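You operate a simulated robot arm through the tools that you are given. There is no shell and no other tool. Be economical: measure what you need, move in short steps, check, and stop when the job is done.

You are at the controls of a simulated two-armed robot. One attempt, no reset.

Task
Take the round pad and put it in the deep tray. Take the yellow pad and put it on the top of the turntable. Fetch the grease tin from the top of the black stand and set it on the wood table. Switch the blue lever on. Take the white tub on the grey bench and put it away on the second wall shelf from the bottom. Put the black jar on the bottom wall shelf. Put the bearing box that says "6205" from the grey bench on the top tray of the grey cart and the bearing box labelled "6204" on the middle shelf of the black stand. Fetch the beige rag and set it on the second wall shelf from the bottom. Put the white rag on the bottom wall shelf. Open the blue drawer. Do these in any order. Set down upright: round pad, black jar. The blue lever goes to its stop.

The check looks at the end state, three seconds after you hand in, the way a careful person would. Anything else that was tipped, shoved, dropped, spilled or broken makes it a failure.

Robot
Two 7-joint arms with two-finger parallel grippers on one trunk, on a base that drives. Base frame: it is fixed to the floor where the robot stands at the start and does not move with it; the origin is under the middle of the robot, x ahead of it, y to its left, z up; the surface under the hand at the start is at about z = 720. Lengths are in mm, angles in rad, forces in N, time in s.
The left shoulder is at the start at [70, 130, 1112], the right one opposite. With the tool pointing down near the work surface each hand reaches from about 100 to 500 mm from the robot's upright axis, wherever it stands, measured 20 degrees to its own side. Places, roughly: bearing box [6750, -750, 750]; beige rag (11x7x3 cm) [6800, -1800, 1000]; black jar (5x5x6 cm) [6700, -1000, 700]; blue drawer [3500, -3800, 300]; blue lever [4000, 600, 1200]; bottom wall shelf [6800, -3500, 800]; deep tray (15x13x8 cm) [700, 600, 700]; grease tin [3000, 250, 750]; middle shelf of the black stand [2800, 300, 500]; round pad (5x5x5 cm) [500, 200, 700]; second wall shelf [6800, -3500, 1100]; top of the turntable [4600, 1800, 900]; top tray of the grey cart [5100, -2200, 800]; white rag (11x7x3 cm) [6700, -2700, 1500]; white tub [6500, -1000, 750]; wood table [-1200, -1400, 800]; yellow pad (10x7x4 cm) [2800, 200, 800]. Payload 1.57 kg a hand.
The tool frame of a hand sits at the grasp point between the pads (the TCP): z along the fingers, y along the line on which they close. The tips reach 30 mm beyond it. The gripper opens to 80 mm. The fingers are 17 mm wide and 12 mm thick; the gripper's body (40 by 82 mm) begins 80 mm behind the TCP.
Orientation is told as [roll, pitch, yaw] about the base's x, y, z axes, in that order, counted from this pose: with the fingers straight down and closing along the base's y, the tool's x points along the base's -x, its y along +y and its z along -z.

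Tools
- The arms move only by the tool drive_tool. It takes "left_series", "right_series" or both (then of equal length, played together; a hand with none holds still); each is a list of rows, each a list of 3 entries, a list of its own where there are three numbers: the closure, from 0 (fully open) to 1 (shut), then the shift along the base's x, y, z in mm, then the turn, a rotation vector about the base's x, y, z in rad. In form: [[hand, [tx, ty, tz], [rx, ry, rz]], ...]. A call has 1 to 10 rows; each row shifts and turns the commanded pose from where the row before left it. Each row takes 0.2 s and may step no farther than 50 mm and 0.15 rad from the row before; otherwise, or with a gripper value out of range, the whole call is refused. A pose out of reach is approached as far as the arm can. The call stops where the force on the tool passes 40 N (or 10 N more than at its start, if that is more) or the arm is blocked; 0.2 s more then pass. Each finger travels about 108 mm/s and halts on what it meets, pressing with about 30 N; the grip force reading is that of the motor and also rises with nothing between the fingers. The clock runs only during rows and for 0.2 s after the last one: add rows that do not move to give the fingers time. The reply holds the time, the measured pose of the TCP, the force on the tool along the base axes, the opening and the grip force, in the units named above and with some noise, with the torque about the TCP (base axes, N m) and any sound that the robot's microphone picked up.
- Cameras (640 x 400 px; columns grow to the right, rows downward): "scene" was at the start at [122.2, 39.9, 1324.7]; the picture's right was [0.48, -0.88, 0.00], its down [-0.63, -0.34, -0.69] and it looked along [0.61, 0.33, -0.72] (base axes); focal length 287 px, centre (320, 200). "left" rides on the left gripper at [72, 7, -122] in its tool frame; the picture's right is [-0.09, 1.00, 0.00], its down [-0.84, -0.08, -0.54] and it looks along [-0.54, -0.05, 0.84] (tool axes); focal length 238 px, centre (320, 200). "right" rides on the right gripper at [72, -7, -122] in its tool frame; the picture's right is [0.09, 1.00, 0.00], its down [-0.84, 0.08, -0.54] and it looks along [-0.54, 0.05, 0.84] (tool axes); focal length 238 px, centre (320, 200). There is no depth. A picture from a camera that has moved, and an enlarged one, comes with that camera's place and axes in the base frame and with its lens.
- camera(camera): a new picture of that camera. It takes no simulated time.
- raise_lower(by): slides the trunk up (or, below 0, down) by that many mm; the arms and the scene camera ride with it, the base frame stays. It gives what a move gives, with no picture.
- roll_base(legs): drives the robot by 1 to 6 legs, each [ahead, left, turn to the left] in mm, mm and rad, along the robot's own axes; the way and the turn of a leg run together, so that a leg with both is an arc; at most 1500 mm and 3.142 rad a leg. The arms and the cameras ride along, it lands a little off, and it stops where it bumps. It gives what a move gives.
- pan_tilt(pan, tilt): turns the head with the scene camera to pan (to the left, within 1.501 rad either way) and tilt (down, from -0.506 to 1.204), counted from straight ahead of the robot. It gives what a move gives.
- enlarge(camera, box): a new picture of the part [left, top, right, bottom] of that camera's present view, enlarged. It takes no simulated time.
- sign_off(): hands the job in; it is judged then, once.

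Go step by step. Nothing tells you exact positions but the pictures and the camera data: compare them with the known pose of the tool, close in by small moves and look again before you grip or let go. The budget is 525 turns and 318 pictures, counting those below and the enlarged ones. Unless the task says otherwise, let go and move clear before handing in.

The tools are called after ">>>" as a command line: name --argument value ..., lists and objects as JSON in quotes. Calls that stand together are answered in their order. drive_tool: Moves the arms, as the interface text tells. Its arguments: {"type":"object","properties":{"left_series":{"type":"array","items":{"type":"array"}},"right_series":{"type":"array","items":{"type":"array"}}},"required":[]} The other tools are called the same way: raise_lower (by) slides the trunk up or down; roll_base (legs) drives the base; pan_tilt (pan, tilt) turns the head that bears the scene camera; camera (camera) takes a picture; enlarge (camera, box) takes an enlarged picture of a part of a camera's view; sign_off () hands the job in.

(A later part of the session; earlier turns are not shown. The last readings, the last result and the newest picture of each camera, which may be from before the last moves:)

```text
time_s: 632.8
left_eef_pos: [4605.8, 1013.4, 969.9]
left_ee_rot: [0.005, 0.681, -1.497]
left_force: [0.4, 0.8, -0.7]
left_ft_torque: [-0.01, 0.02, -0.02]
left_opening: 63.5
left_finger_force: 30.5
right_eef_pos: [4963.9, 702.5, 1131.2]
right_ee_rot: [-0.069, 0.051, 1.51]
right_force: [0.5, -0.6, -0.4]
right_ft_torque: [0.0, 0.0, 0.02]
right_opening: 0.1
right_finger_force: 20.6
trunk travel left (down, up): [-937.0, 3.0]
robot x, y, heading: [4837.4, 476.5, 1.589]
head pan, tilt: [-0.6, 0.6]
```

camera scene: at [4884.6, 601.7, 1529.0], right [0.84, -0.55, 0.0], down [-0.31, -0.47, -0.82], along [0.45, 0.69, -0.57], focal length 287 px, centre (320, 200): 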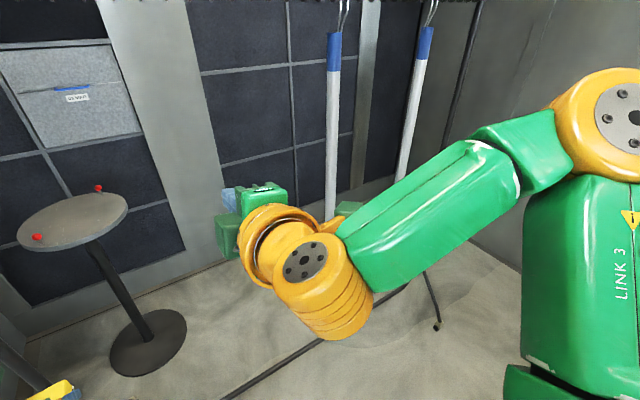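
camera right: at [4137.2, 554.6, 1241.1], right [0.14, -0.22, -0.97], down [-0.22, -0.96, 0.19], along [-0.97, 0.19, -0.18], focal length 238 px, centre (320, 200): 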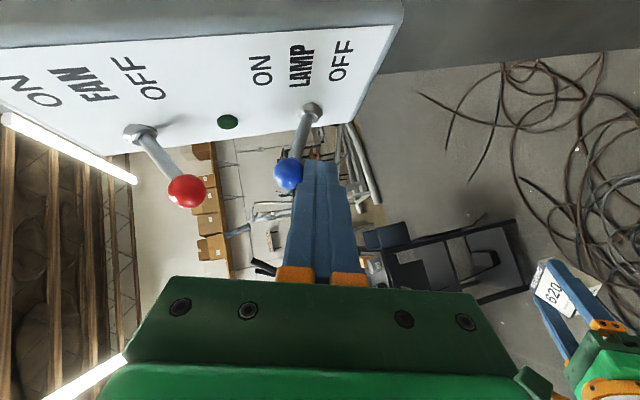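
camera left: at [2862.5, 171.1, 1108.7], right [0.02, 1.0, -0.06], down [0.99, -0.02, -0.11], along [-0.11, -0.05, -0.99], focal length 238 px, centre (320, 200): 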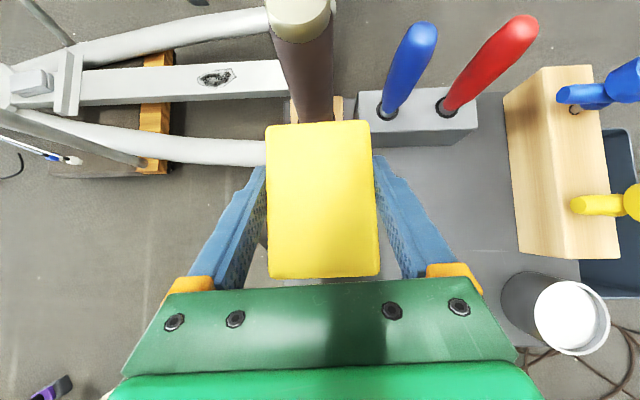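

>>> roll_base --legs '[[0, 0, -0.8]]'

>>> drive_tool --left_series '[[1, [-40, 0, 0], [0, 0, 0.14]], [1, [-40, 0, 0], [0, 0, 0.14]], [1, [-40, 0, 0], [0, 0, 0.14]], [1, [-40, 0, 0], [0, 0, 0.14]], [1, [-40, 0, 0], [0, 0, 0.14]], [1, [-35, 0, 0], [0, 0, 0.1]], [1, [0, 0, 0], [0, 0, 0]]]'

>>> camera --camera "left"

```text
time_s: 635.2
left_eef_pos: [5056.5, 1016.2, 968.3]
left_ee_rot: [0.005, 0.682, -2.29]
left_force: [-0.4, 0.5, 0.5]
left_ft_torque: [-0.03, -0.01, -0.03]
left_opening: 63.2
left_finger_force: 29.7
right_eef_pos: [5086.7, 545.2, 1132.1]
right_ee_rot: [-0.071, 0.05, 0.719]
right_force: [0.4, 0.1, -0.7]
right_ft_torque: [0.0, -0.02, -0.01]
right_opening: 0.1
right_finger_force: 21.4
trunk travel left (down, up): [-937.0, 3.0]
robot x, y, heading: [4836.1, 475.4, 0.8]
head pan, tilt: [-0.6, 0.6]
```

```text
time_s: 636.8
left_eef_pos: [4822.1, 1015.0, 969.3]
left_ee_rot: [0.004, 0.683, -1.492]
left_force: [0.4, 0.0, 0.4]
left_ft_torque: [0.01, 0.0, 0.01]
left_opening: 63.3
left_finger_force: 29.7
right_eef_pos: [5086.7, 544.7, 1132.7]
right_ee_rot: [-0.07, 0.052, 0.719]
right_force: [0.0, -1.1, -0.6]
right_ft_torque: [0.02, 0.01, -0.04]
right_opening: 0.1
right_finger_force: 21.2
trunk travel left (down, up): [-937.0, 3.0]
robot x, y, heading: [4839.1, 477.9, 0.799]
head pan, tilt: [-0.6, 0.6]
```

```text
99 pictures are left
camera left: at [4829.6, 993.5, 1108.4], right [1.0, 0.01, -0.06], down [0.0, -0.99, -0.11], along [-0.06, 0.11, -0.99], focal length 238 px, centre (320, 200)
```

left: 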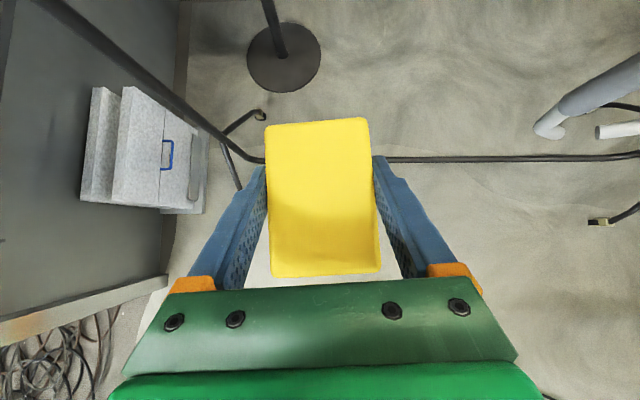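

The rack's crossbar (y≈1235) keeps my base too far for reaching the disc from the front, so I'll go around the rack's right end. First I'll turn so the held pad trails, then look at the gap.

>>> roll_base --legs '[[0, 0, -3.14]]'

>>> roll_base --legs '[[-520, 560, 0]]'

>>> pan_tilt --pan -1.5 --tilt 0.4

>>> camera --camera "scene"

```text
time_s: 644.5
left_eef_pos: [4872.1, -60.5, 969.1]
left_ee_rot: [0.002, 0.682, 1.691]
left_force: [0.5, 0.3, 0.6]
left_ft_torque: [-0.01, -0.03, -0.01]
left_opening: 63.4
left_finger_force: 29.9
right_eef_pos: [4589.1, 397.5, 1132.2]
right_ee_rot: [-0.071, 0.05, -2.381]
right_force: [-0.9, 0.6, 0.0]
right_ft_torque: [-0.01, 0.01, -0.01]
right_opening: 0.1
right_finger_force: 21.6
trunk travel left (down, up): [-937.0, 3.0]
robot x, y, heading: [4833.3, 478.5, -2.307]
head pan, tilt: [-0.6, 0.6]
```

```text
time_s: 648.6
left_eef_pos: [5629.8, -55.1, 969.5]
left_ee_rot: [0.002, 0.683, 1.687]
left_force: [0.0, -0.7, -0.2]
left_ft_torque: [0.01, 0.03, 0.01]
left_opening: 63.2
left_finger_force: 30.2
right_eef_pos: [5346.5, 404.7, 1132.5]
right_ee_rot: [-0.068, 0.051, -2.385]
right_force: [-0.1, -0.1, 0.1]
right_ft_torque: [-0.02, 0.02, -0.01]
right_opening: 0.2
right_finger_force: 20.8
trunk travel left (down, up): [-937.0, 3.0]
robot x, y, heading: [5597.4, 480.9, -2.31]
head pan, tilt: [-0.6, 0.6]
```

```text
time_s: 649.8
left_eef_pos: [5630.2, -55.1, 969.1]
left_ee_rot: [0.003, 0.683, 1.689]
left_force: [-0.7, 0.1, -0.3]
left_ft_torque: [-0.01, 0.04, 0.0]
left_opening: 63.5
left_finger_force: 30.2
right_eef_pos: [5347.3, 404.8, 1133.0]
right_ee_rot: [-0.069, 0.051, -2.384]
right_force: [-0.1, -0.1, -0.3]
right_ft_torque: [0.0, 0.01, -0.04]
right_opening: 0.0
right_finger_force: 21.7
trunk travel left (down, up): [-937.0, 3.0]
robot x, y, heading: [5593.5, 482.4, -2.311]
head pan, tilt: [-1.499, 0.4]
```

```text
98 pictures are left
camera scene: at [5489.8, 503.5, 1547.3], right [0.62, 0.79, 0.0], down [0.31, -0.24, -0.92], along [-0.73, 0.57, -0.39], focal length 287 px, centre (320, 200)
```

scene: 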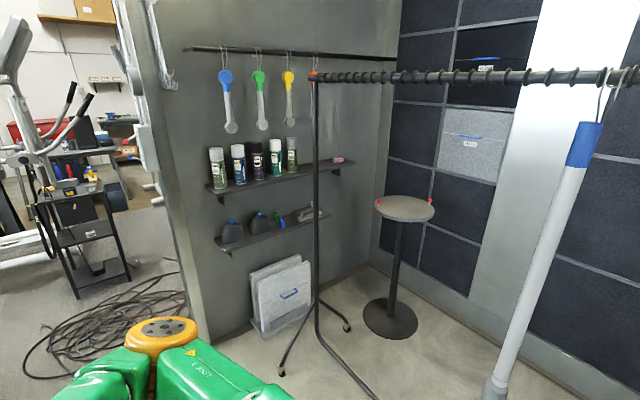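

I'll turn to view the rack's right end.

>>> roll_base --legs '[[0, 0, 2.9]]'

>>> pan_tilt --pan 0.1 --tilt 0.5

>>> camera --camera "scene"

```text
time_s: 657.0
left_eef_pos: [5691.5, 1012.3, 969.6]
left_ee_rot: [0.005, 0.683, -1.696]
left_force: [-0.3, 0.4, -0.3]
left_ft_torque: [0.02, 0.01, 0.01]
left_opening: 63.4
left_finger_force: 29.7
right_eef_pos: [5855.1, 499.7, 1132.3]
right_ee_rot: [-0.07, 0.05, 0.514]
right_force: [-0.1, -0.6, -0.3]
right_ft_torque: [0.0, 0.01, -0.02]
right_opening: 0.0
right_finger_force: 21.4
trunk travel left (down, up): [-937.0, 3.0]
robot x, y, heading: [5593.5, 481.0, 0.59]
head pan, tilt: [-1.499, 0.4]
```

```text
time_s: 658.7
left_eef_pos: [5690.6, 1012.3, 969.4]
left_ee_rot: [0.006, 0.683, -1.696]
left_force: [0.1, -0.6, 0.1]
left_ft_torque: [-0.02, 0.01, 0.01]
left_opening: 62.9
left_finger_force: 29.9
right_eef_pos: [5854.3, 497.8, 1133.1]
right_ee_rot: [-0.068, 0.051, 0.515]
right_force: [0.0, 0.0, 1.1]
right_ft_torque: [0.01, 0.04, -0.02]
right_opening: 0.0
right_finger_force: 21.5
trunk travel left (down, up): [-937.0, 3.0]
robot x, y, heading: [5599.8, 481.2, 0.592]
head pan, tilt: [0.099, 0.499]
```

```text
97 pictures are left
camera scene: at [5708.4, 570.1, 1538.1], right [0.64, -0.77, 0.0], down [-0.37, -0.31, -0.88], along [0.68, 0.56, -0.48], focal length 287 px, centre (320, 200)
```

scene: 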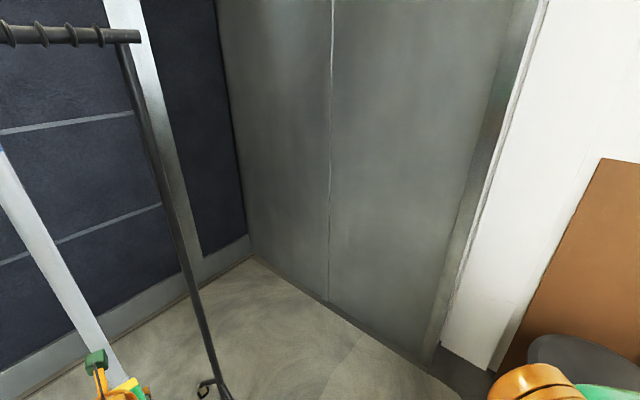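

The gap between the rack's right end (x≈5985) and the booth wall (x≈6815) is about 830 mm. I'll go through it with the pad trailing, keeping clear of the bin.

>>> roll_base --legs '[[0, 0, -2.962], [-709, 203, 0], [-226, -17, 0]]'

```text
time_s: 670.9
left_eef_pos: [6394.7, 467.0, 966.8]
left_ee_rot: [0.0, 0.681, 1.633]
left_force: [-0.5, 0.7, -0.2]
left_ft_torque: [0.0, -0.05, 0.01]
left_opening: 63.5
left_finger_force: 30.1
right_eef_pos: [6137.0, 941.0, 1131.2]
right_ee_rot: [-0.069, 0.054, -2.438]
right_force: [0.9, -0.7, -0.2]
right_ft_torque: [0.05, -0.01, -0.01]
right_opening: 0.0
right_finger_force: 21.0
trunk travel left (down, up): [-937.0, 3.0]
robot x, y, heading: [6389.8, 1008.4, -2.36]
head pan, tilt: [0.099, 0.499]
```

>>> roll_base --legs '[[-43, 42, 0], [-591, -596, 0], [0, 0, -1.57]]'

>>> pan_tilt --pan 0.7 --tilt 0.5

>>> camera --camera "scene"

```text
time_s: 678.5
left_eef_pos: [5976.6, 1546.7, 959.5]
left_ee_rot: [0.018, 0.663, 0.628]
left_force: [0.7, 0.0, -0.5]
left_ft_torque: [0.02, -0.02, -0.02]
left_opening: 63.4
left_finger_force: 29.6
right_eef_pos: [6241.6, 2008.8, 1134.5]
right_ee_rot: [-0.088, 0.056, 2.837]
right_force: [0.5, -0.4, 0.3]
right_ft_torque: [-0.01, 0.0, 0.02]
right_opening: 0.0
right_finger_force: 21.0
trunk travel left (down, up): [-937.0, 3.0]
robot x, y, heading: [6439.9, 1850.3, 2.905]
head pan, tilt: [0.099, 0.499]
stopped in leg 3: the robot was blocked; the commanded pose is now the measured one
```

```text
time_s: 679.5
left_eef_pos: [5975.0, 1547.0, 957.2]
left_ee_rot: [0.018, 0.663, 0.626]
left_force: [0.3, -0.5, -0.3]
left_ft_torque: [-0.01, 0.01, 0.03]
left_opening: 63.3
left_finger_force: 29.8
right_eef_pos: [6241.5, 2010.5, 1133.8]
right_ee_rot: [-0.09, 0.056, 2.83]
right_force: [0.7, 0.3, -1.2]
right_ft_torque: [-0.01, -0.01, -0.01]
right_opening: 0.1
right_finger_force: 21.0
trunk travel left (down, up): [-937.0, 3.0]
robot x, y, heading: [6438.5, 1850.8, 2.903]
head pan, tilt: [0.7, 0.499]
```

```text
96 pictures are left
camera scene: at [6295.0, 1794.2, 1535.7], right [-0.45, 0.89, 0.01], down [0.44, 0.23, -0.87], along [-0.78, -0.38, -0.5], focal length 287 px, centre (320, 200)
```

scene: 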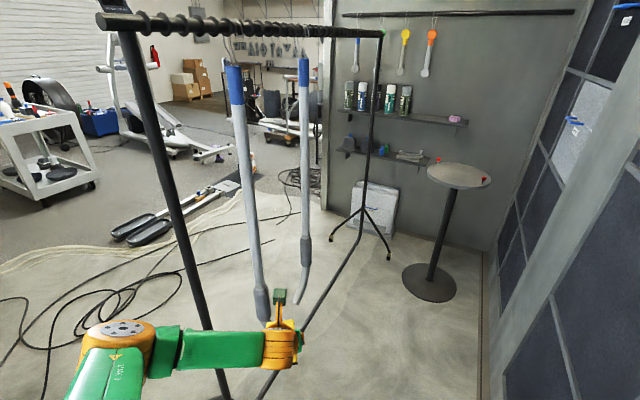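

The right elbow probably met the back wall. I'll retract the left hand, shift toward −y a bit, and then finish the turn.

>>> drive_tool --left_series '[[1, [30, 18, 0], [0, 0, 0]], [1, [30, 18, 0], [0, 0, 0]], [1, [30, 18, 0], [0, 0, 0]], [1, [20, 12, 0], [0, 0, 0]], [1, [0, 0, 0], [0, 0, 0]]]'

>>> roll_base --legs '[[-55, 110, 0], [0, 0, -0.56]]'

>>> camera --camera "left"

```text
time_s: 680.7
left_eef_pos: [6084.9, 1612.8, 959.9]
left_ee_rot: [0.018, 0.663, 0.627]
left_force: [-1.5, -0.2, 0.5]
left_ft_torque: [-0.04, -0.02, 0.0]
left_opening: 63.1
left_finger_force: 30.2
right_eef_pos: [6241.7, 2010.0, 1133.9]
right_ee_rot: [-0.09, 0.054, 2.831]
right_force: [0.2, 0.0, 0.4]
right_ft_torque: [-0.03, -0.03, 0.01]
right_opening: 0.3
right_finger_force: 21.4
trunk travel left (down, up): [-937.0, 3.0]
robot x, y, heading: [6440.5, 1851.9, 2.906]
head pan, tilt: [0.7, 0.499]
```

```text
time_s: 683.5
left_eef_pos: [6056.7, 1728.9, 969.1]
left_ee_rot: [0.004, 0.681, 0.054]
left_force: [-0.6, 0.1, -0.2]
left_ft_torque: [-0.05, -0.01, 0.01]
left_opening: 63.4
left_finger_force: 30.3
right_eef_pos: [6405.6, 1982.4, 1132.5]
right_ee_rot: [-0.068, 0.052, 2.269]
right_force: [0.0, 0.4, -0.5]
right_ft_torque: [0.0, -0.02, -0.03]
right_opening: 0.0
right_finger_force: 21.4
trunk travel left (down, up): [-937.0, 3.0]
robot x, y, heading: [6467.4, 1731.2, 2.345]
head pan, tilt: [0.7, 0.499]
```

```text
95 pictures are left
camera left: at [6077.2, 1735.3, 1108.2], right [0.02, 1.0, -0.05], down [0.99, -0.03, -0.11], along [-0.11, -0.05, -0.99], focal length 238 px, centre (320, 200)
```

left: 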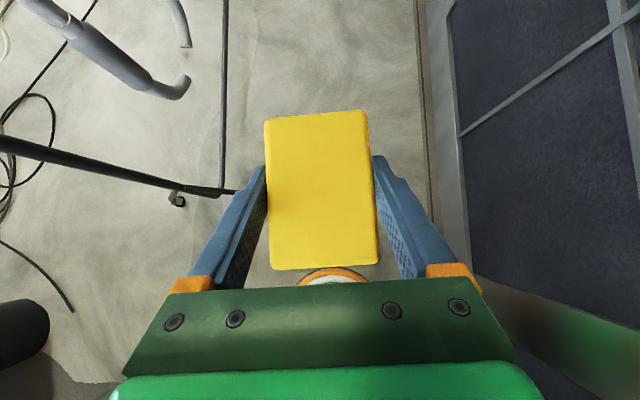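

The turn is done and the corridor ahead is clear. I'll drive along it toward the turntable.

>>> roll_base --legs '[[420, 429, 0]]'

>>> roll_base --legs '[[385, 380, 0]]'

>>> camera --camera "left"

>>> camera --camera "scene"

```text
time_s: 687.0
left_eef_pos: [5452.2, 1733.4, 968.7]
left_ee_rot: [0.004, 0.684, 0.05]
left_force: [0.2, 0.2, -1.0]
left_ft_torque: [0.0, 0.02, -0.04]
left_opening: 63.1
left_finger_force: 30.1
right_eef_pos: [5802.0, 1986.9, 1132.3]
right_ee_rot: [-0.066, 0.05, 2.269]
right_force: [-0.7, 0.8, 1.0]
right_ft_torque: [-0.01, -0.02, 0.0]
right_opening: 0.0
right_finger_force: 21.3
trunk travel left (down, up): [-937.0, 3.0]
robot x, y, heading: [5861.6, 1730.1, 2.339]
head pan, tilt: [0.7, 0.499]
```

```text
time_s: 690.1
left_eef_pos: [4915.4, 1741.3, 970.0]
left_ee_rot: [0.005, 0.685, 0.056]
left_force: [-0.1, -0.1, -0.6]
left_ft_torque: [0.0, 0.0, 0.0]
left_opening: 63.4
left_finger_force: 30.1
right_eef_pos: [5262.1, 1994.8, 1132.9]
right_ee_rot: [-0.066, 0.048, 2.271]
right_force: [0.1, -0.1, 0.4]
right_ft_torque: [-0.01, 0.03, 0.01]
right_opening: 0.0
right_finger_force: 21.3
trunk travel left (down, up): [-937.0, 3.0]
robot x, y, heading: [5325.8, 1741.2, 2.345]
head pan, tilt: [0.7, 0.499]
```

```text
94 pictures are left
camera left: at [4935.4, 1746.8, 1109.0], right [0.02, 1.0, -0.06], down [0.99, -0.02, -0.11], along [-0.11, -0.05, -0.99], focal length 238 px, centre (320, 200)
```

left: 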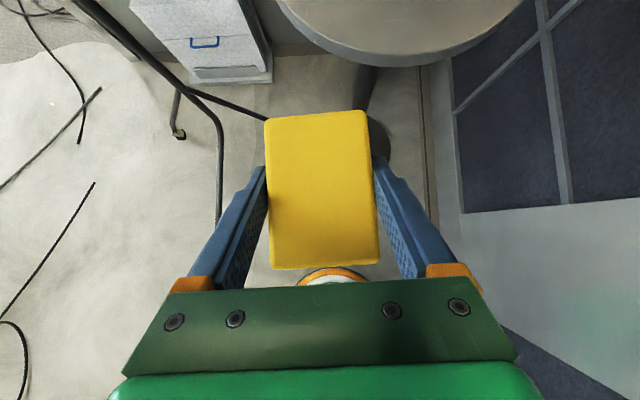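

```text
93 pictures are left
camera scene: at [5201.2, 1789.3, 1538.3], right [0.1, 1.0, 0.0], down [0.48, -0.05, -0.88], along [-0.87, 0.09, -0.48], focal length 287 px, centre (320, 200)
```

scene: 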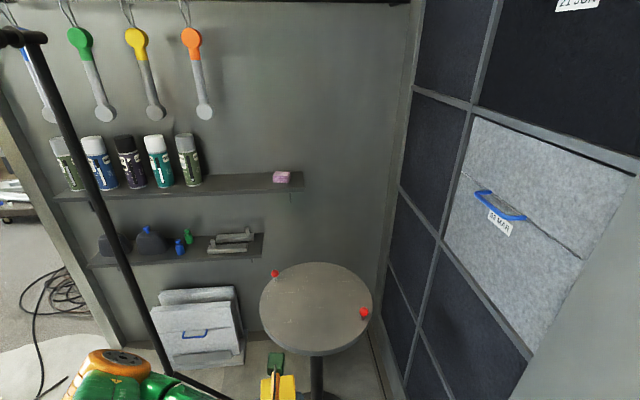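

The disc is centred at about [4622, 1837, 862]. I'll move over it and look before lowering.

>>> roll_base --legs '[[116, 77, 0]]'

>>> drive_tool --left_series '[[1, [-25, 10, 0], [0, 0, 0]], [1, [-25, 10, 0], [0, 0, 0]], [1, [-25, 10, 0], [0, 0, 0]], [1, [-25, 10, 0], [0, 0, 0]], [1, [-20, 8, 0], [0, 0, 0]], [1, [0, 0, 0], [0, 0, 0]]]'

>>> camera --camera "left"

>>> camera --camera "scene"

```text
time_s: 691.4
left_eef_pos: [4779.2, 1769.4, 970.3]
left_ee_rot: [0.005, 0.685, 0.054]
left_force: [0.6, -0.3, -0.3]
left_ft_torque: [-0.01, 0.01, 0.01]
left_opening: 63.4
left_finger_force: 29.9
right_eef_pos: [5128.4, 2023.8, 1133.5]
right_ee_rot: [-0.066, 0.047, 2.273]
right_force: [0.6, 0.3, -0.2]
right_ft_torque: [0.0, 0.03, 0.01]
right_opening: 0.1
right_finger_force: 20.6
trunk travel left (down, up): [-937.0, 3.0]
robot x, y, heading: [5186.7, 1771.9, 2.346]
head pan, tilt: [0.7, 0.499]
```

```text
time_s: 692.8
left_eef_pos: [4655.5, 1819.3, 968.9]
left_ee_rot: [0.005, 0.682, 0.055]
left_force: [0.1, -0.7, -1.0]
left_ft_torque: [-0.03, -0.02, 0.01]
left_opening: 63.2
left_finger_force: 29.9
right_eef_pos: [5124.4, 2024.4, 1132.1]
right_ee_rot: [-0.067, 0.049, 2.272]
right_force: [-0.5, 0.6, 0.1]
right_ft_torque: [0.01, -0.01, -0.03]
right_opening: 0.0
right_finger_force: 21.6
trunk travel left (down, up): [-937.0, 3.0]
robot x, y, heading: [5186.9, 1775.6, 2.345]
head pan, tilt: [0.7, 0.499]
```

```text
92 pictures are left
camera left: at [4676.3, 1825.3, 1108.3], right [0.02, 1.0, -0.05], down [0.99, -0.02, -0.11], along [-0.11, -0.05, -0.99], focal length 238 px, centre (320, 200)
```

left: 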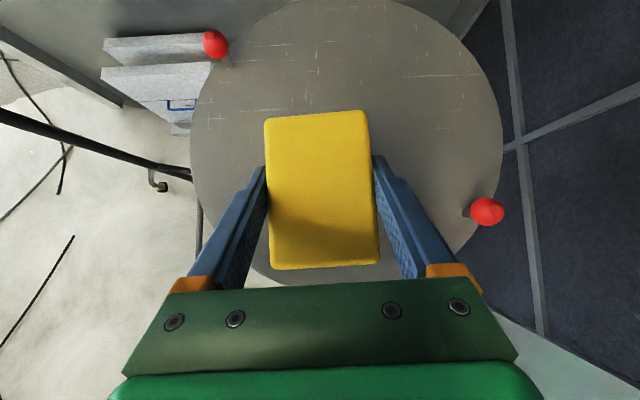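

```text
91 pictures are left
camera scene: at [5062.3, 1819.2, 1538.1], right [0.1, 1.0, 0.0], down [0.48, -0.05, -0.88], along [-0.87, 0.08, -0.48], focal length 287 px, centre (320, 200)
```

scene: 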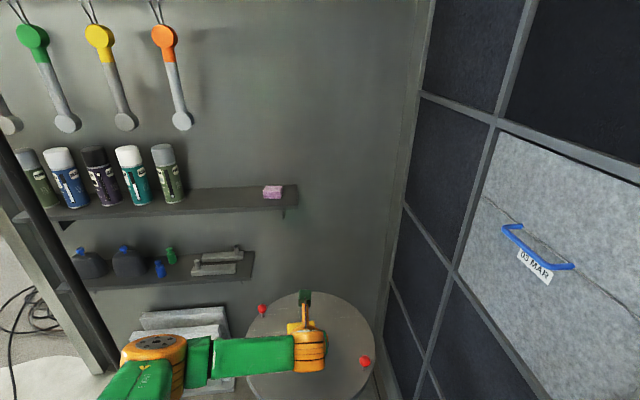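

The pad is over the disc, whose centre is about [4591, 1842]. I'll move a bit nearer to the centre and lower.

>>> drive_tool --left_series '[[1, [-20, 10, -10], [0, 0, 0]], [1, [-15, 5, -10], [0, 0, 0]], [1, [0, 0, -15], [0, 0, 0]], [1, [0, 0, 0], [0, 0, 0]]]'

>>> camera --camera "left"

```text
time_s: 693.8
left_eef_pos: [4621.6, 1833.5, 933.7]
left_ee_rot: [0.003, 0.684, 0.057]
left_force: [0.0, -0.2, -0.3]
left_ft_torque: [-0.02, 0.0, 0.01]
left_opening: 63.1
left_finger_force: 29.0
right_eef_pos: [5123.9, 2024.8, 1132.4]
right_ee_rot: [-0.068, 0.052, 2.274]
right_force: [0.3, 0.3, -1.2]
right_ft_torque: [-0.03, 0.01, 0.01]
right_opening: 0.0
right_finger_force: 21.0
trunk travel left (down, up): [-937.0, 3.0]
robot x, y, heading: [5189.8, 1773.6, 2.343]
head pan, tilt: [0.7, 0.499]
```

```text
90 pictures are left
camera left: at [4642.1, 1840.6, 1072.9], right [0.02, 1.0, -0.06], down [0.99, -0.02, -0.11], along [-0.11, -0.05, -0.99], focal length 238 px, centre (320, 200)
```

left: 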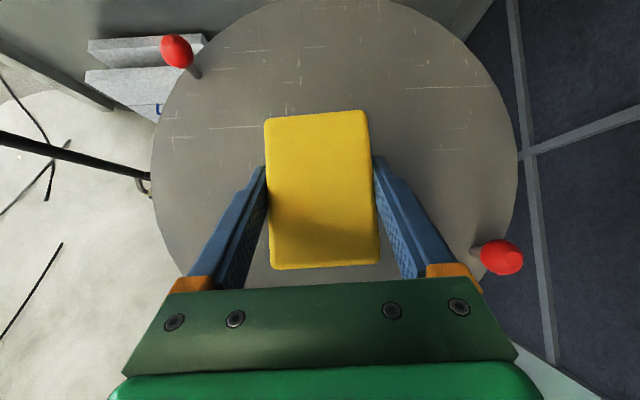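

>>> raise_lower --by -15

>>> raise_lower --by -6

>>> raise_lower --by -5

```text
time_s: 694.4
left_eef_pos: [4621.5, 1834.0, 919.5]
left_ee_rot: [0.004, 0.683, 0.056]
left_force: [0.0, 0.0, -0.6]
left_ft_torque: [0.02, -0.01, 0.01]
left_opening: 63.4
left_finger_force: 30.2
right_eef_pos: [5124.6, 2025.5, 1117.0]
right_ee_rot: [-0.067, 0.05, 2.273]
right_force: [0.4, -0.4, 0.2]
right_ft_torque: [0.03, 0.02, -0.01]
right_opening: 0.0
right_finger_force: 21.3
trunk travel left (down, up): [-922.0, 18.0]
robot x, y, heading: [5185.3, 1774.4, 2.349]
head pan, tilt: [0.7, 0.499]
```

```text
time_s: 695.0
left_eef_pos: [4622.0, 1835.3, 911.8]
left_ee_rot: [0.002, 0.682, 0.056]
left_force: [0.5, 0.0, -0.1]
left_ft_torque: [0.03, -0.04, 0.01]
left_opening: 63.2
left_finger_force: 30.0
right_eef_pos: [5123.3, 2025.9, 1111.0]
right_ee_rot: [-0.067, 0.05, 2.273]
right_force: [0.0, 0.1, -0.1]
right_ft_torque: [0.0, 0.01, -0.01]
right_opening: 0.0
right_finger_force: 21.4
trunk travel left (down, up): [-916.0, 24.0]
robot x, y, heading: [5183.0, 1774.0, 2.345]
head pan, tilt: [0.7, 0.499]
```

```text
time_s: 695.5
left_eef_pos: [4622.0, 1834.1, 907.0]
left_ee_rot: [0.003, 0.682, 0.057]
left_force: [0.0, 0.2, -0.3]
left_ft_torque: [0.03, 0.03, 0.01]
left_opening: 63.3
left_finger_force: 29.7
right_eef_pos: [5122.9, 2026.3, 1106.2]
right_ee_rot: [-0.069, 0.051, 2.271]
right_force: [0.5, -0.4, 0.3]
right_ft_torque: [0.01, -0.01, 0.01]
right_opening: 0.0
right_finger_force: 20.9
trunk travel left (down, up): [-911.0, 29.0]
robot x, y, heading: [5186.1, 1773.6, 2.343]
head pan, tilt: [0.7, 0.499]
```

>>> raise_lower --by -5

>>> raise_lower --by -4

>>> raise_lower --by -4

```text
time_s: 696.1
left_eef_pos: [4622.3, 1833.7, 901.8]
left_ee_rot: [0.002, 0.682, 0.056]
left_force: [-1.0, 0.0, -0.1]
left_ft_torque: [-0.02, 0.01, -0.01]
left_opening: 63.1
left_finger_force: 30.4
right_eef_pos: [5123.9, 2025.3, 1099.6]
right_ee_rot: [-0.07, 0.051, 2.272]
right_force: [0.2, -0.8, 0.6]
right_ft_torque: [-0.02, -0.03, 0.02]
right_opening: 0.1
right_finger_force: 21.3
trunk travel left (down, up): [-906.0, 34.0]
robot x, y, heading: [5185.0, 1775.0, 2.345]
head pan, tilt: [0.7, 0.499]
```

```text
time_s: 696.6
left_eef_pos: [4621.4, 1833.3, 899.2]
left_ee_rot: [0.003, 0.682, 0.056]
left_force: [0.3, -0.6, -0.6]
left_ft_torque: [-0.02, 0.02, 0.0]
left_opening: 63.5
left_finger_force: 30.2
right_eef_pos: [5124.4, 2026.0, 1097.2]
right_ee_rot: [-0.068, 0.051, 2.271]
right_force: [-0.2, -1.0, -0.4]
right_ft_torque: [0.01, 0.0, 0.0]
right_opening: 0.0
right_finger_force: 21.1
trunk travel left (down, up): [-902.0, 38.0]
robot x, y, heading: [5185.1, 1772.9, 2.348]
head pan, tilt: [0.7, 0.499]
```

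```text
time_s: 697.1
left_eef_pos: [4621.1, 1833.5, 894.2]
left_ee_rot: [0.003, 0.681, 0.056]
left_force: [-0.3, -0.9, -0.1]
left_ft_torque: [0.01, 0.0, -0.01]
left_opening: 63.2
left_finger_force: 30.3
right_eef_pos: [5124.3, 2025.7, 1093.0]
right_ee_rot: [-0.068, 0.051, 2.272]
right_force: [-0.1, 0.3, -0.4]
right_ft_torque: [-0.04, -0.02, -0.01]
right_opening: 0.0
right_finger_force: 21.5
trunk travel left (down, up): [-898.0, 42.0]
robot x, y, heading: [5186.6, 1773.5, 2.344]
head pan, tilt: [0.7, 0.499]
```

>>> raise_lower --by -6

>>> raise_lower --by -5

>>> camera --camera "left"

```text
time_s: 697.7
left_eef_pos: [4622.8, 1833.5, 890.5]
left_ee_rot: [0.002, 0.683, 0.056]
left_force: [0.7, 0.3, 3.1]
left_ft_torque: [-0.14, 0.17, 0.0]
left_opening: 63.2
left_finger_force: 30.1
right_eef_pos: [5124.1, 2024.7, 1087.8]
right_ee_rot: [-0.069, 0.051, 2.273]
right_force: [-0.2, -0.3, -0.1]
right_ft_torque: [0.0, 0.02, 0.0]
right_opening: 0.2
right_finger_force: 20.8
trunk travel left (down, up): [-892.0, 48.0]
robot x, y, heading: [5185.1, 1773.9, 2.344]
head pan, tilt: [0.7, 0.499]
```

```text
time_s: 698.2
left_eef_pos: [4621.6, 1834.1, 887.7]
left_ee_rot: [0.009, 0.693, 0.059]
left_force: [-12.3, 1.1, 33.0]
left_ft_torque: [-0.27, 0.03, 0.01]
left_opening: 63.2
left_finger_force: 29.8
right_eef_pos: [5128.1, 2024.7, 1082.5]
right_ee_rot: [-0.063, 0.046, 2.272]
right_force: [-0.1, 0.2, 1.2]
right_ft_torque: [0.0, 0.0, 0.01]
right_opening: 0.0
right_finger_force: 21.7
trunk travel left (down, up): [-887.0, 53.0]
robot x, y, heading: [5185.5, 1770.0, 2.346]
head pan, tilt: [0.7, 0.499]
```

```text
89 pictures are left
camera left: at [4644.8, 1840.1, 1027.9], right [0.02, 1.0, -0.05], down [0.99, -0.02, -0.12], along [-0.12, -0.05, -0.99], focal length 238 px, centre (320, 200)
```

left: 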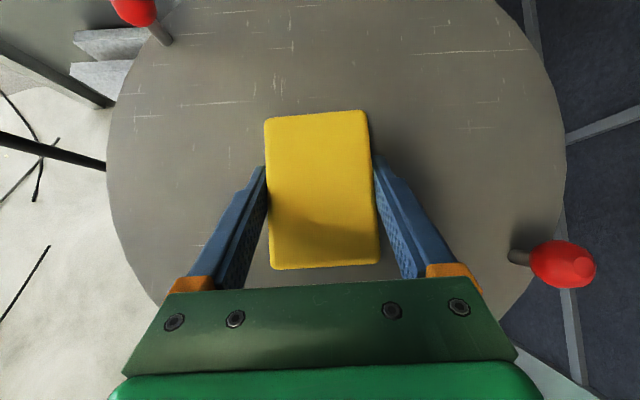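

Contact on the disc. Releasing and lifting straight up.

>>> drive_tool --left_series '[[1, [0, 0, 3], [0, 0, 0]], [0.5, [0, 0, 0], [0, 0, 0]], [0, [0, 0, 0], [0, 0, 0]], [0, [0, 0, 0], [0, 0, 0]], [0, [0, 0, 20], [0, 0, 0]], [0, [0, 0, 30], [0, 0, 0]], [0, [0, 0, 35], [0, 0, 0]], [0, [0, 0, 0], [0, 0, 0]]]'

>>> camera --camera "left"

```text
time_s: 700.0
left_eef_pos: [4621.6, 1831.9, 970.3]
left_ee_rot: [0.003, 0.681, 0.055]
left_force: [-0.9, -0.2, -0.3]
left_ft_torque: [0.02, -0.02, 0.02]
left_opening: 80.1
left_finger_force: 0.0
right_eef_pos: [5123.7, 2026.2, 1082.4]
right_ee_rot: [-0.067, 0.049, 2.271]
right_force: [-1.0, 0.5, 0.5]
right_ft_torque: [-0.01, -0.02, 0.01]
right_opening: 0.1
right_finger_force: 21.4
trunk travel left (down, up): [-887.0, 53.0]
robot x, y, heading: [5187.9, 1774.2, 2.347]
head pan, tilt: [0.7, 0.499]
```

```text
88 pictures are left
camera left: at [4641.1, 1840.1, 1109.8], right [0.02, 1.0, -0.06], down [0.99, -0.02, -0.11], along [-0.11, -0.05, -0.99], focal length 238 px, centre (320, 200)
```

left: 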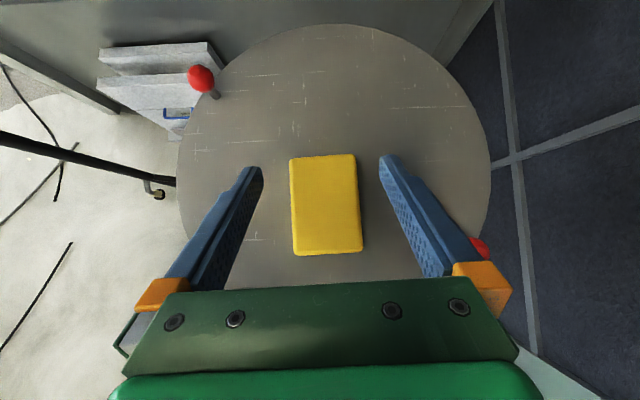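

The yellow pad lies on the turntable. I'll retract and go back out the same way.

>>> drive_tool --left_series '[[0.3, [35, -10, 0], [0, 0, 0]], [0.3, [35, -10, 0], [0, 0, 0]], [0.3, [35, -10, 0], [0, 0, 0]], [0.3, [35, -10, 0], [0, 0, 0]], [0.3, [20, -5, 0], [0, 0, 0]], [0.3, [0, 0, 0], [0, 0, 0]]]'

>>> roll_base --legs '[[-470, -440, 0], [-447, -455, 0]]'

```text
time_s: 701.4
left_eef_pos: [4782.2, 1789.8, 971.0]
left_ee_rot: [0.004, 0.682, 0.056]
left_force: [0.8, -0.2, 0.5]
left_ft_torque: [0.01, -0.02, 0.01]
left_opening: 56.0
left_finger_force: 0.1
right_eef_pos: [5123.3, 2025.2, 1082.2]
right_ee_rot: [-0.068, 0.049, 2.272]
right_force: [-0.4, -0.1, -0.3]
right_ft_torque: [-0.02, 0.01, 0.01]
right_opening: 0.0
right_finger_force: 21.2
trunk travel left (down, up): [-887.0, 53.0]
robot x, y, heading: [5187.6, 1778.9, 2.346]
head pan, tilt: [0.7, 0.499]
```

```text
time_s: 708.2
left_eef_pos: [6062.4, 1764.2, 970.1]
left_ee_rot: [0.005, 0.681, 0.047]
left_force: [-0.2, 0.4, -0.1]
left_ft_torque: [0.0, -0.02, -0.01]
left_opening: 56.0
left_finger_force: 0.1
right_eef_pos: [6406.5, 1997.5, 1080.9]
right_ee_rot: [-0.07, 0.049, 2.263]
right_force: [-0.2, 0.0, -0.2]
right_ft_torque: [0.01, -0.02, 0.04]
right_opening: 0.0
right_finger_force: 21.2
trunk travel left (down, up): [-887.0, 53.0]
robot x, y, heading: [6470.3, 1744.5, 2.334]
head pan, tilt: [0.7, 0.499]
```

>>> roll_base --legs '[[0, 0, 1.57], [542, 511, 0]]'

>>> roll_base --legs '[[247, -1, 0], [712, -196, 0]]'

```text
time_s: 716.0
left_eef_pos: [6417.0, 594.1, 972.7]
left_ee_rot: [0.003, 0.684, 1.625]
left_force: [0.8, 0.0, 0.2]
left_ft_torque: [-0.01, 0.0, -0.04]
left_opening: 56.1
left_finger_force: 0.0
right_eef_pos: [6180.2, 936.2, 1081.8]
right_ee_rot: [-0.067, 0.051, -2.444]
right_force: [0.8, -0.7, 0.3]
right_ft_torque: [-0.01, -0.01, -0.01]
right_opening: 0.2
right_finger_force: 21.5
trunk travel left (down, up): [-887.0, 53.0]
robot x, y, heading: [6431.8, 996.2, -2.37]
head pan, tilt: [0.7, 0.499]
```

```text
time_s: 721.5
left_eef_pos: [5594.6, 60.6, 972.1]
left_ee_rot: [0.006, 0.683, 1.63]
left_force: [0.0, -0.8, -1.5]
left_ft_torque: [-0.01, 0.01, 0.01]
left_opening: 56.1
left_finger_force: 0.1
right_eef_pos: [5358.8, 400.8, 1082.1]
right_ee_rot: [-0.067, 0.048, -2.439]
right_force: [0.5, -1.0, -0.3]
right_ft_torque: [0.0, 0.01, 0.03]
right_opening: 0.0
right_finger_force: 20.8
trunk travel left (down, up): [-887.0, 53.0]
robot x, y, heading: [5606.8, 465.2, -2.362]
head pan, tilt: [0.7, 0.499]
```

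Next is the grease tin. I'll square up, pass the pillar with clearance, and return to the stand.

>>> roll_base --legs '[[0, 0, -0.78], [0, 440, 0], [1400, 0, 0]]'

>>> drive_tool --left_series '[[0, [-15, 20, 0], [0, 0, -0.14]], [0, [-15, 20, 0], [0, 0, -0.14]], [0, [-15, 20, 0], [0, 0, -0.14]], [0, [-15, 20, 0], [0, 0, -0.14]], [0, [-15, 20, 0], [0, 0, -0.14]], [0, [0, 0, 0], [0, 0, -0.08]], [0, [0, 0, 0], [0, 0, 0]]]'

```text
time_s: 732.8
left_eef_pos: [3919.8, -251.2, 971.6]
left_ee_rot: [0.003, 0.683, 0.851]
left_force: [-0.6, 0.0, -0.2]
left_ft_torque: [-0.01, -0.03, 0.0]
left_opening: 56.0
left_finger_force: 0.1
right_eef_pos: [3990.3, 160.1, 1082.4]
right_ee_rot: [-0.068, 0.051, 3.065]
right_force: [0.2, 0.9, -0.2]
right_ft_torque: [0.02, -0.01, -0.02]
right_opening: 0.1
right_finger_force: 20.7
trunk travel left (down, up): [-887.0, 53.0]
robot x, y, heading: [4213.7, 27.7, 3.144]
head pan, tilt: [0.7, 0.499]
```

```text
time_s: 734.4
left_eef_pos: [3844.0, -150.5, 971.7]
left_ee_rot: [0.003, 0.684, 0.067]
left_force: [-0.2, 0.1, 0.4]
left_ft_torque: [-0.01, 0.0, 0.06]
left_opening: 79.9
left_finger_force: 0.0
right_eef_pos: [3990.7, 158.3, 1083.5]
right_ee_rot: [-0.069, 0.05, 3.064]
right_force: [-0.3, 0.9, -0.5]
right_ft_torque: [-0.03, -0.01, -0.03]
right_opening: 0.0
right_finger_force: 21.5
trunk travel left (down, up): [-887.0, 53.0]
robot x, y, heading: [4213.7, 28.0, 3.134]
head pan, tilt: [0.7, 0.499]
```

>>> roll_base --legs '[[600, 0, 0.007], [0, -430, 0], [170, 0, 0]]'

>>> camera --camera "left"

```text
time_s: 741.0
left_eef_pos: [3079.5, 282.6, 971.9]
left_ee_rot: [0.005, 0.685, 0.068]
left_force: [1.1, 0.2, 0.7]
left_ft_torque: [-0.03, 0.0, -0.02]
left_opening: 80.1
left_finger_force: 0.1
right_eef_pos: [3225.9, 591.3, 1082.3]
right_ee_rot: [-0.067, 0.047, 3.064]
right_force: [0.5, 0.4, -0.6]
right_ft_torque: [0.0, 0.01, 0.0]
right_opening: 0.0
right_finger_force: 21.3
trunk travel left (down, up): [-887.0, 53.0]
robot x, y, heading: [3445.2, 460.7, 3.136]
head pan, tilt: [0.7, 0.499]
```

```text
87 pictures are left
camera left: at [3100.5, 290.1, 1111.8], right [0.01, 1.0, -0.06], down [0.99, -0.01, -0.11], along [-0.11, -0.05, -0.99], focal length 238 px, centre (320, 200)
```

left: 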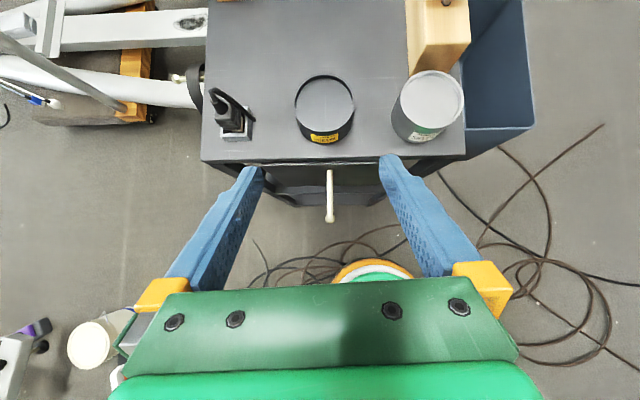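

>>> enlarge --camera "left" --box '[260, 50, 400, 170]'

```text
3.33 times, centred on (330, 110) of left
camera zoom: at [3100.5, 290.1, 1111.8], right [0.01, 1.0, -0.06], down [0.99, -0.01, -0.11], along [-0.11, -0.05, -0.99], focal length 794 px, centre (287, 500)
```

zoom: 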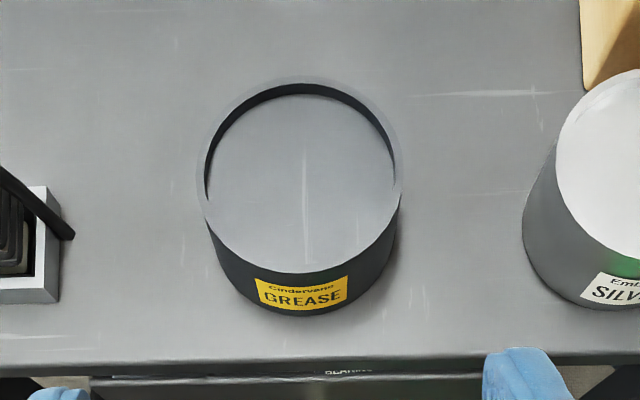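

The tin is about 75–78 mm wide, which is just graspable with the 80 mm opening. I'll move above it and centre carefully.

>>> drive_tool --left_series '[[0, [-30, 0, -10], [0, 0, 0]], [0, [-30, 0, -10], [0, 0, 0]], [0, [-30, 0, -10], [0, 0, 0]], [0, [-30, 0, -10], [0, 0, 0]], [0, [-15, 0, -20], [0, 0, 0]], [0, [0, 0, 0], [0, 0, 0]]]'

>>> camera --camera "left"

```text
time_s: 742.4
left_eef_pos: [2941.4, 284.1, 911.3]
left_ee_rot: [0.003, 0.682, 0.068]
left_force: [-0.5, -0.3, 0.4]
left_ft_torque: [0.02, -0.01, -0.01]
left_opening: 80.1
left_finger_force: 0.1
right_eef_pos: [3225.2, 592.9, 1082.1]
right_ee_rot: [-0.067, 0.049, 3.061]
right_force: [-0.3, 0.0, 0.2]
right_ft_torque: [0.0, -0.02, 0.0]
right_opening: 0.0
right_finger_force: 21.2
trunk travel left (down, up): [-887.0, 53.0]
robot x, y, heading: [3443.9, 459.4, 3.136]
head pan, tilt: [0.7, 0.499]
```

```text
85 pictures are left
camera left: at [2961.9, 290.1, 1050.4], right [0.01, 1.0, -0.05], down [0.99, -0.01, -0.11], along [-0.11, -0.05, -0.99], focal length 238 px, centre (320, 200)
```

left: 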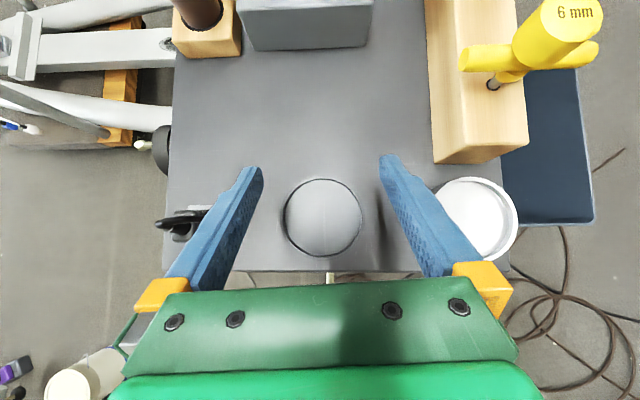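

>>> drive_tool --left_series '[[0, [5, -2, -20], [0, 0, 0]], [0, [5, 0, -20], [0, 0, 0]], [0, [0, 0, -15], [0, 0, 0]], [0, [0, 0, 0], [0, 0, 0]]]'

>>> camera --camera "left"

```text
time_s: 743.4
left_eef_pos: [2951.5, 280.7, 855.5]
left_ee_rot: [0.004, 0.683, 0.068]
left_force: [-0.3, 0.6, 0.1]
left_ft_torque: [0.01, -0.02, -0.02]
left_opening: 80.1
left_finger_force: 0.2
right_eef_pos: [3223.7, 593.1, 1082.3]
right_ee_rot: [-0.069, 0.051, 3.063]
right_force: [0.2, 0.4, -0.1]
right_ft_torque: [0.0, 0.0, -0.02]
right_opening: 0.0
right_finger_force: 21.4
trunk travel left (down, up): [-887.0, 53.0]
robot x, y, heading: [3445.3, 456.1, 3.135]
head pan, tilt: [0.7, 0.499]
```

```text
84 pictures are left
camera left: at [2972.6, 287.9, 995.3], right [0.01, 1.0, -0.06], down [0.99, -0.01, -0.11], along [-0.11, -0.05, -0.99], focal length 238 px, centre (320, 200)
```

left: 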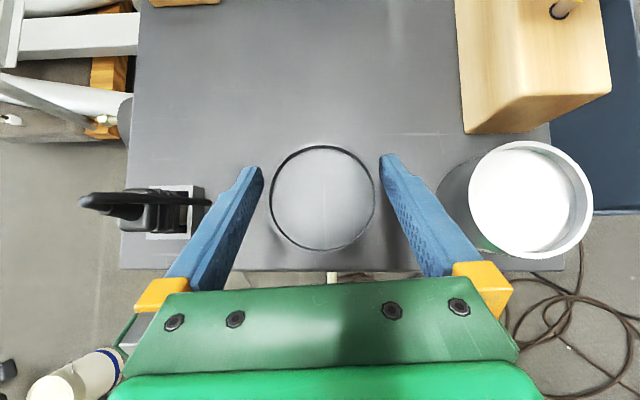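

Comparing views, the tin is really about 66 mm wide with its top near z 853, and the stand top is at z 800. It fits well. Lowering to grip.

>>> drive_tool --left_series '[[0, [3, 2, -8], [0, 0, 0]], [0, [0, 0, -8], [0, 0, 0]], [0, [0, 0, -3], [0, 0, 0]], [0, [0, 0, 0], [0, 0, 0]]]'

>>> camera --camera "left"

```text
time_s: 744.4
left_eef_pos: [2955.0, 283.7, 837.3]
left_ee_rot: [0.002, 0.681, 0.068]
left_force: [-0.8, -0.3, 0.4]
left_ft_torque: [0.03, 0.04, 0.01]
left_opening: 80.1
left_finger_force: 0.0
right_eef_pos: [3222.4, 592.5, 1082.7]
right_ee_rot: [-0.067, 0.05, 3.063]
right_force: [-0.5, 0.2, -0.2]
right_ft_torque: [-0.01, 0.03, 0.04]
right_opening: 0.0
right_finger_force: 21.2
trunk travel left (down, up): [-887.0, 53.0]
robot x, y, heading: [3446.6, 460.6, 3.137]
head pan, tilt: [0.7, 0.499]
```

```text
83 pictures are left
camera left: at [2975.5, 290.0, 976.5], right [0.01, 1.0, -0.06], down [0.99, -0.01, -0.11], along [-0.11, -0.05, -0.99], focal length 238 px, centre (320, 200)
```

left: 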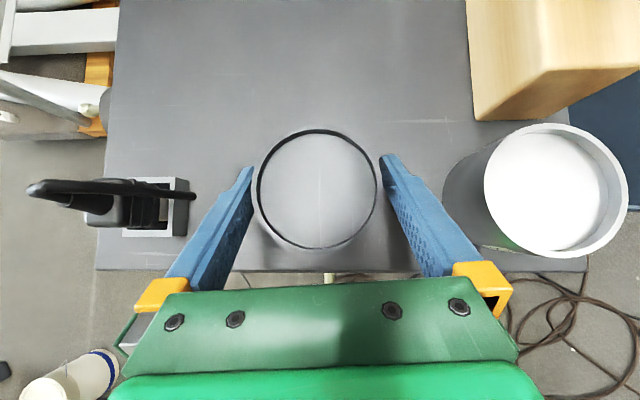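

>>> drive_tool --left_series '[[0, [0, -2, -2], [0, 0, 0]], [0.2, [0, 0, 0], [0, 0, 0]], [0.5, [0, 0, 0], [0, 0, 0]], [1, [0, 0, 0], [0, 0, 0]], [1, [0, 0, 0], [0, 0, 0]], [1, [0, 0, 8], [0, 0, 0]], [1, [0, 0, 12], [0, 0, 0]], [1, [0, 0, 20], [0, 0, 0]], [1, [0, 0, 0], [0, 0, 0]]]'

>>> camera --camera "left"

```text
time_s: 746.4
left_eef_pos: [2954.6, 279.9, 874.4]
left_ee_rot: [0.004, 0.681, 0.067]
left_force: [0.1, 0.4, -3.1]
left_ft_torque: [0.0, 0.03, 0.0]
left_opening: 73.6
left_finger_force: 30.4
right_eef_pos: [3221.1, 591.7, 1081.2]
right_ee_rot: [-0.069, 0.052, 3.064]
right_force: [-0.3, -0.1, -0.6]
right_ft_torque: [0.0, 0.02, -0.02]
right_opening: 0.0
right_finger_force: 21.1
trunk travel left (down, up): [-887.0, 53.0]
robot x, y, heading: [3446.4, 459.4, 3.138]
head pan, tilt: [0.7, 0.499]
```

```text
82 pictures are left
camera left: at [2975.1, 287.3, 1014.0], right [0.01, 1.0, -0.06], down [0.99, -0.01, -0.11], along [-0.11, -0.05, -0.99], focal length 238 px, centre (320, 200)
```

left: 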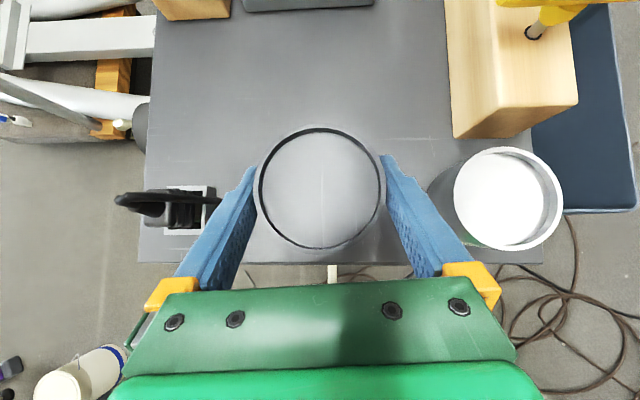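

The grease tin is held at 73.6 mm. I'll lift it, back away and begin the drive to the wood table, going between the two elliptical machines with the tin ahead of me.

>>> raise_lower --by 53

>>> roll_base --legs '[[-180, 0, 0], [0, 620, 0], [0, 0, 1.57]]'

>>> pan_tilt --pan 0.0 --tilt 0.5

>>> camera --camera "scene"

```text
time_s: 747.4
left_eef_pos: [2955.1, 280.3, 928.5]
left_ee_rot: [0.004, 0.682, 0.071]
left_force: [0.5, -0.2, -3.5]
left_ft_torque: [-0.01, -0.04, 0.02]
left_opening: 73.6
left_finger_force: 30.0
right_eef_pos: [3222.6, 592.8, 1134.4]
right_ee_rot: [-0.068, 0.052, 3.064]
right_force: [-0.3, -0.1, -0.3]
right_ft_torque: [-0.01, 0.01, 0.01]
right_opening: 0.0
right_finger_force: 21.2
trunk travel left (down, up): [-940.0, 0.0]
robot x, y, heading: [3444.7, 462.0, 3.138]
head pan, tilt: [0.7, 0.499]
```

```text
time_s: 755.8
left_eef_pos: [3802.9, -653.1, 927.3]
left_ee_rot: [0.004, 0.683, 1.635]
left_force: [-0.3, 0.3, -3.2]
left_ft_torque: [-0.02, -0.02, 0.02]
left_opening: 73.5
left_finger_force: 30.1
right_eef_pos: [3491.5, -383.7, 1134.6]
right_ee_rot: [-0.07, 0.049, -1.651]
right_force: [-0.8, -0.3, -0.6]
right_ft_torque: [-0.03, 0.01, 0.01]
right_opening: 0.0
right_finger_force: 21.3
trunk travel left (down, up): [-940.0, 0.0]
robot x, y, heading: [3625.1, -162.8, -1.579]
head pan, tilt: [0.7, 0.499]
```

```text
time_s: 756.9
left_eef_pos: [3803.0, -653.0, 927.8]
left_ee_rot: [0.004, 0.683, 1.637]
left_force: [0.1, -0.1, -3.4]
left_ft_torque: [-0.01, -0.02, -0.04]
left_opening: 73.5
left_finger_force: 29.8
right_eef_pos: [3492.5, -383.8, 1134.9]
right_ee_rot: [-0.07, 0.05, -1.651]
right_force: [0.1, 0.9, -0.6]
right_ft_torque: [-0.04, 0.03, 0.03]
right_opening: 0.1
right_finger_force: 21.3
trunk travel left (down, up): [-940.0, 0.0]
robot x, y, heading: [3623.0, -160.6, -1.582]
head pan, tilt: [0.0, 0.499]
```

```text
81 pictures are left
camera scene: at [3625.7, -301.5, 1540.8], right [-1.0, 0.01, 0.0], down [0.0, 0.48, -0.88], along [-0.01, -0.88, -0.48], focal length 287 px, centre (320, 200)
```

scene: 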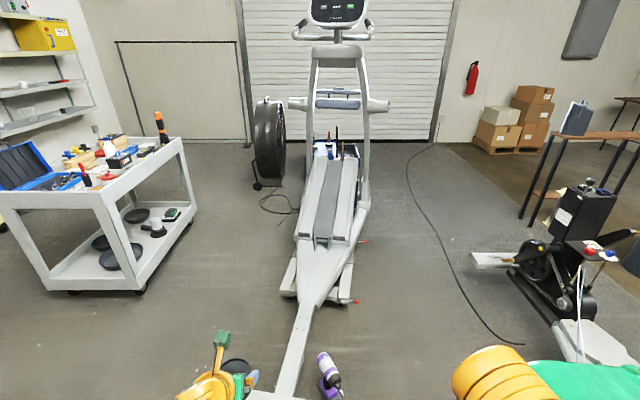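

The gap between the two machines is about 800 mm around x 2830. I'll drive through it in stages.

>>> roll_base --legs '[[140, -220, 0.01], [120, -370, 0], [500, 0, 0]]'

>>> roll_base --legs '[[1100, -200, 0], [600, 0, 0]]'

>>> pan_tilt --pan -0.5 --tilt 0.5

>>> camera --camera "scene"

```text
time_s: 763.3
left_eef_pos: [3224.3, -1408.0, 928.0]
left_ee_rot: [0.004, 0.683, 1.649]
left_force: [-0.2, -0.6, -3.3]
left_ft_torque: [-0.06, -0.01, -0.03]
left_opening: 73.5
left_finger_force: 30.5
right_eef_pos: [2911.2, -1142.3, 1136.0]
right_ee_rot: [-0.067, 0.048, -1.639]
right_force: [0.1, 0.9, 0.8]
right_ft_torque: [-0.03, -0.03, -0.03]
right_opening: 0.0
right_finger_force: 22.0
trunk travel left (down, up): [-940.0, 0.0]
robot x, y, heading: [3036.7, -920.3, -1.566]
head pan, tilt: [0.0, 0.499]
```

```text
time_s: 770.9
left_eef_pos: [3010.2, -2912.4, 950.0]
left_ee_rot: [0.118, 0.717, 1.661]
left_force: [-3.3, 1.4, -3.0]
left_ft_torque: [-0.04, -0.06, 0.06]
left_opening: 72.8
left_finger_force: 30.0
right_eef_pos: [2731.3, -2684.2, 1106.7]
right_ee_rot: [-0.077, 0.081, -1.623]
right_force: [-1.3, 1.1, 0.3]
right_ft_torque: [-0.04, -0.02, -0.02]
right_opening: 0.0
right_finger_force: 21.6
trunk travel left (down, up): [-940.0, 0.0]
robot x, y, heading: [2884.1, -2394.7, -1.473]
head pan, tilt: [0.0, 0.499]
stopped in leg 2: the robot was blocked; the commanded pose is now the measured one
```

```text
time_s: 771.9
left_eef_pos: [3007.2, -2920.5, 962.2]
left_ee_rot: [0.14, 0.733, 1.624]
left_force: [-0.6, -0.5, -3.6]
left_ft_torque: [0.01, -0.03, 0.0]
left_opening: 72.9
left_finger_force: 29.9
right_eef_pos: [2741.2, -2671.1, 1118.6]
right_ee_rot: [-0.089, 0.061, -1.652]
right_force: [1.0, 0.5, -0.5]
right_ft_torque: [-0.01, 0.01, 0.0]
right_opening: 0.0
right_finger_force: 21.2
trunk travel left (down, up): [-940.0, 0.0]
robot x, y, heading: [2890.6, -2405.2, -1.524]
head pan, tilt: [-0.499, 0.499]
```

```text
80 pictures are left
camera scene: at [2795.9, -2512.9, 1545.7], right [-0.9, 0.43, -0.04], down [0.24, 0.41, -0.88], along [-0.36, -0.8, -0.48], focal length 287 px, centre (320, 200)
```

scene: 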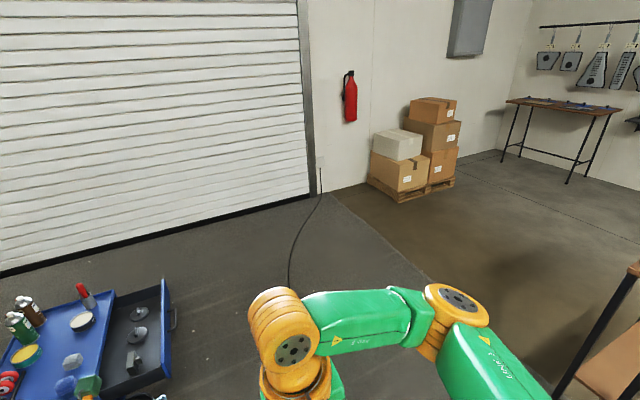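

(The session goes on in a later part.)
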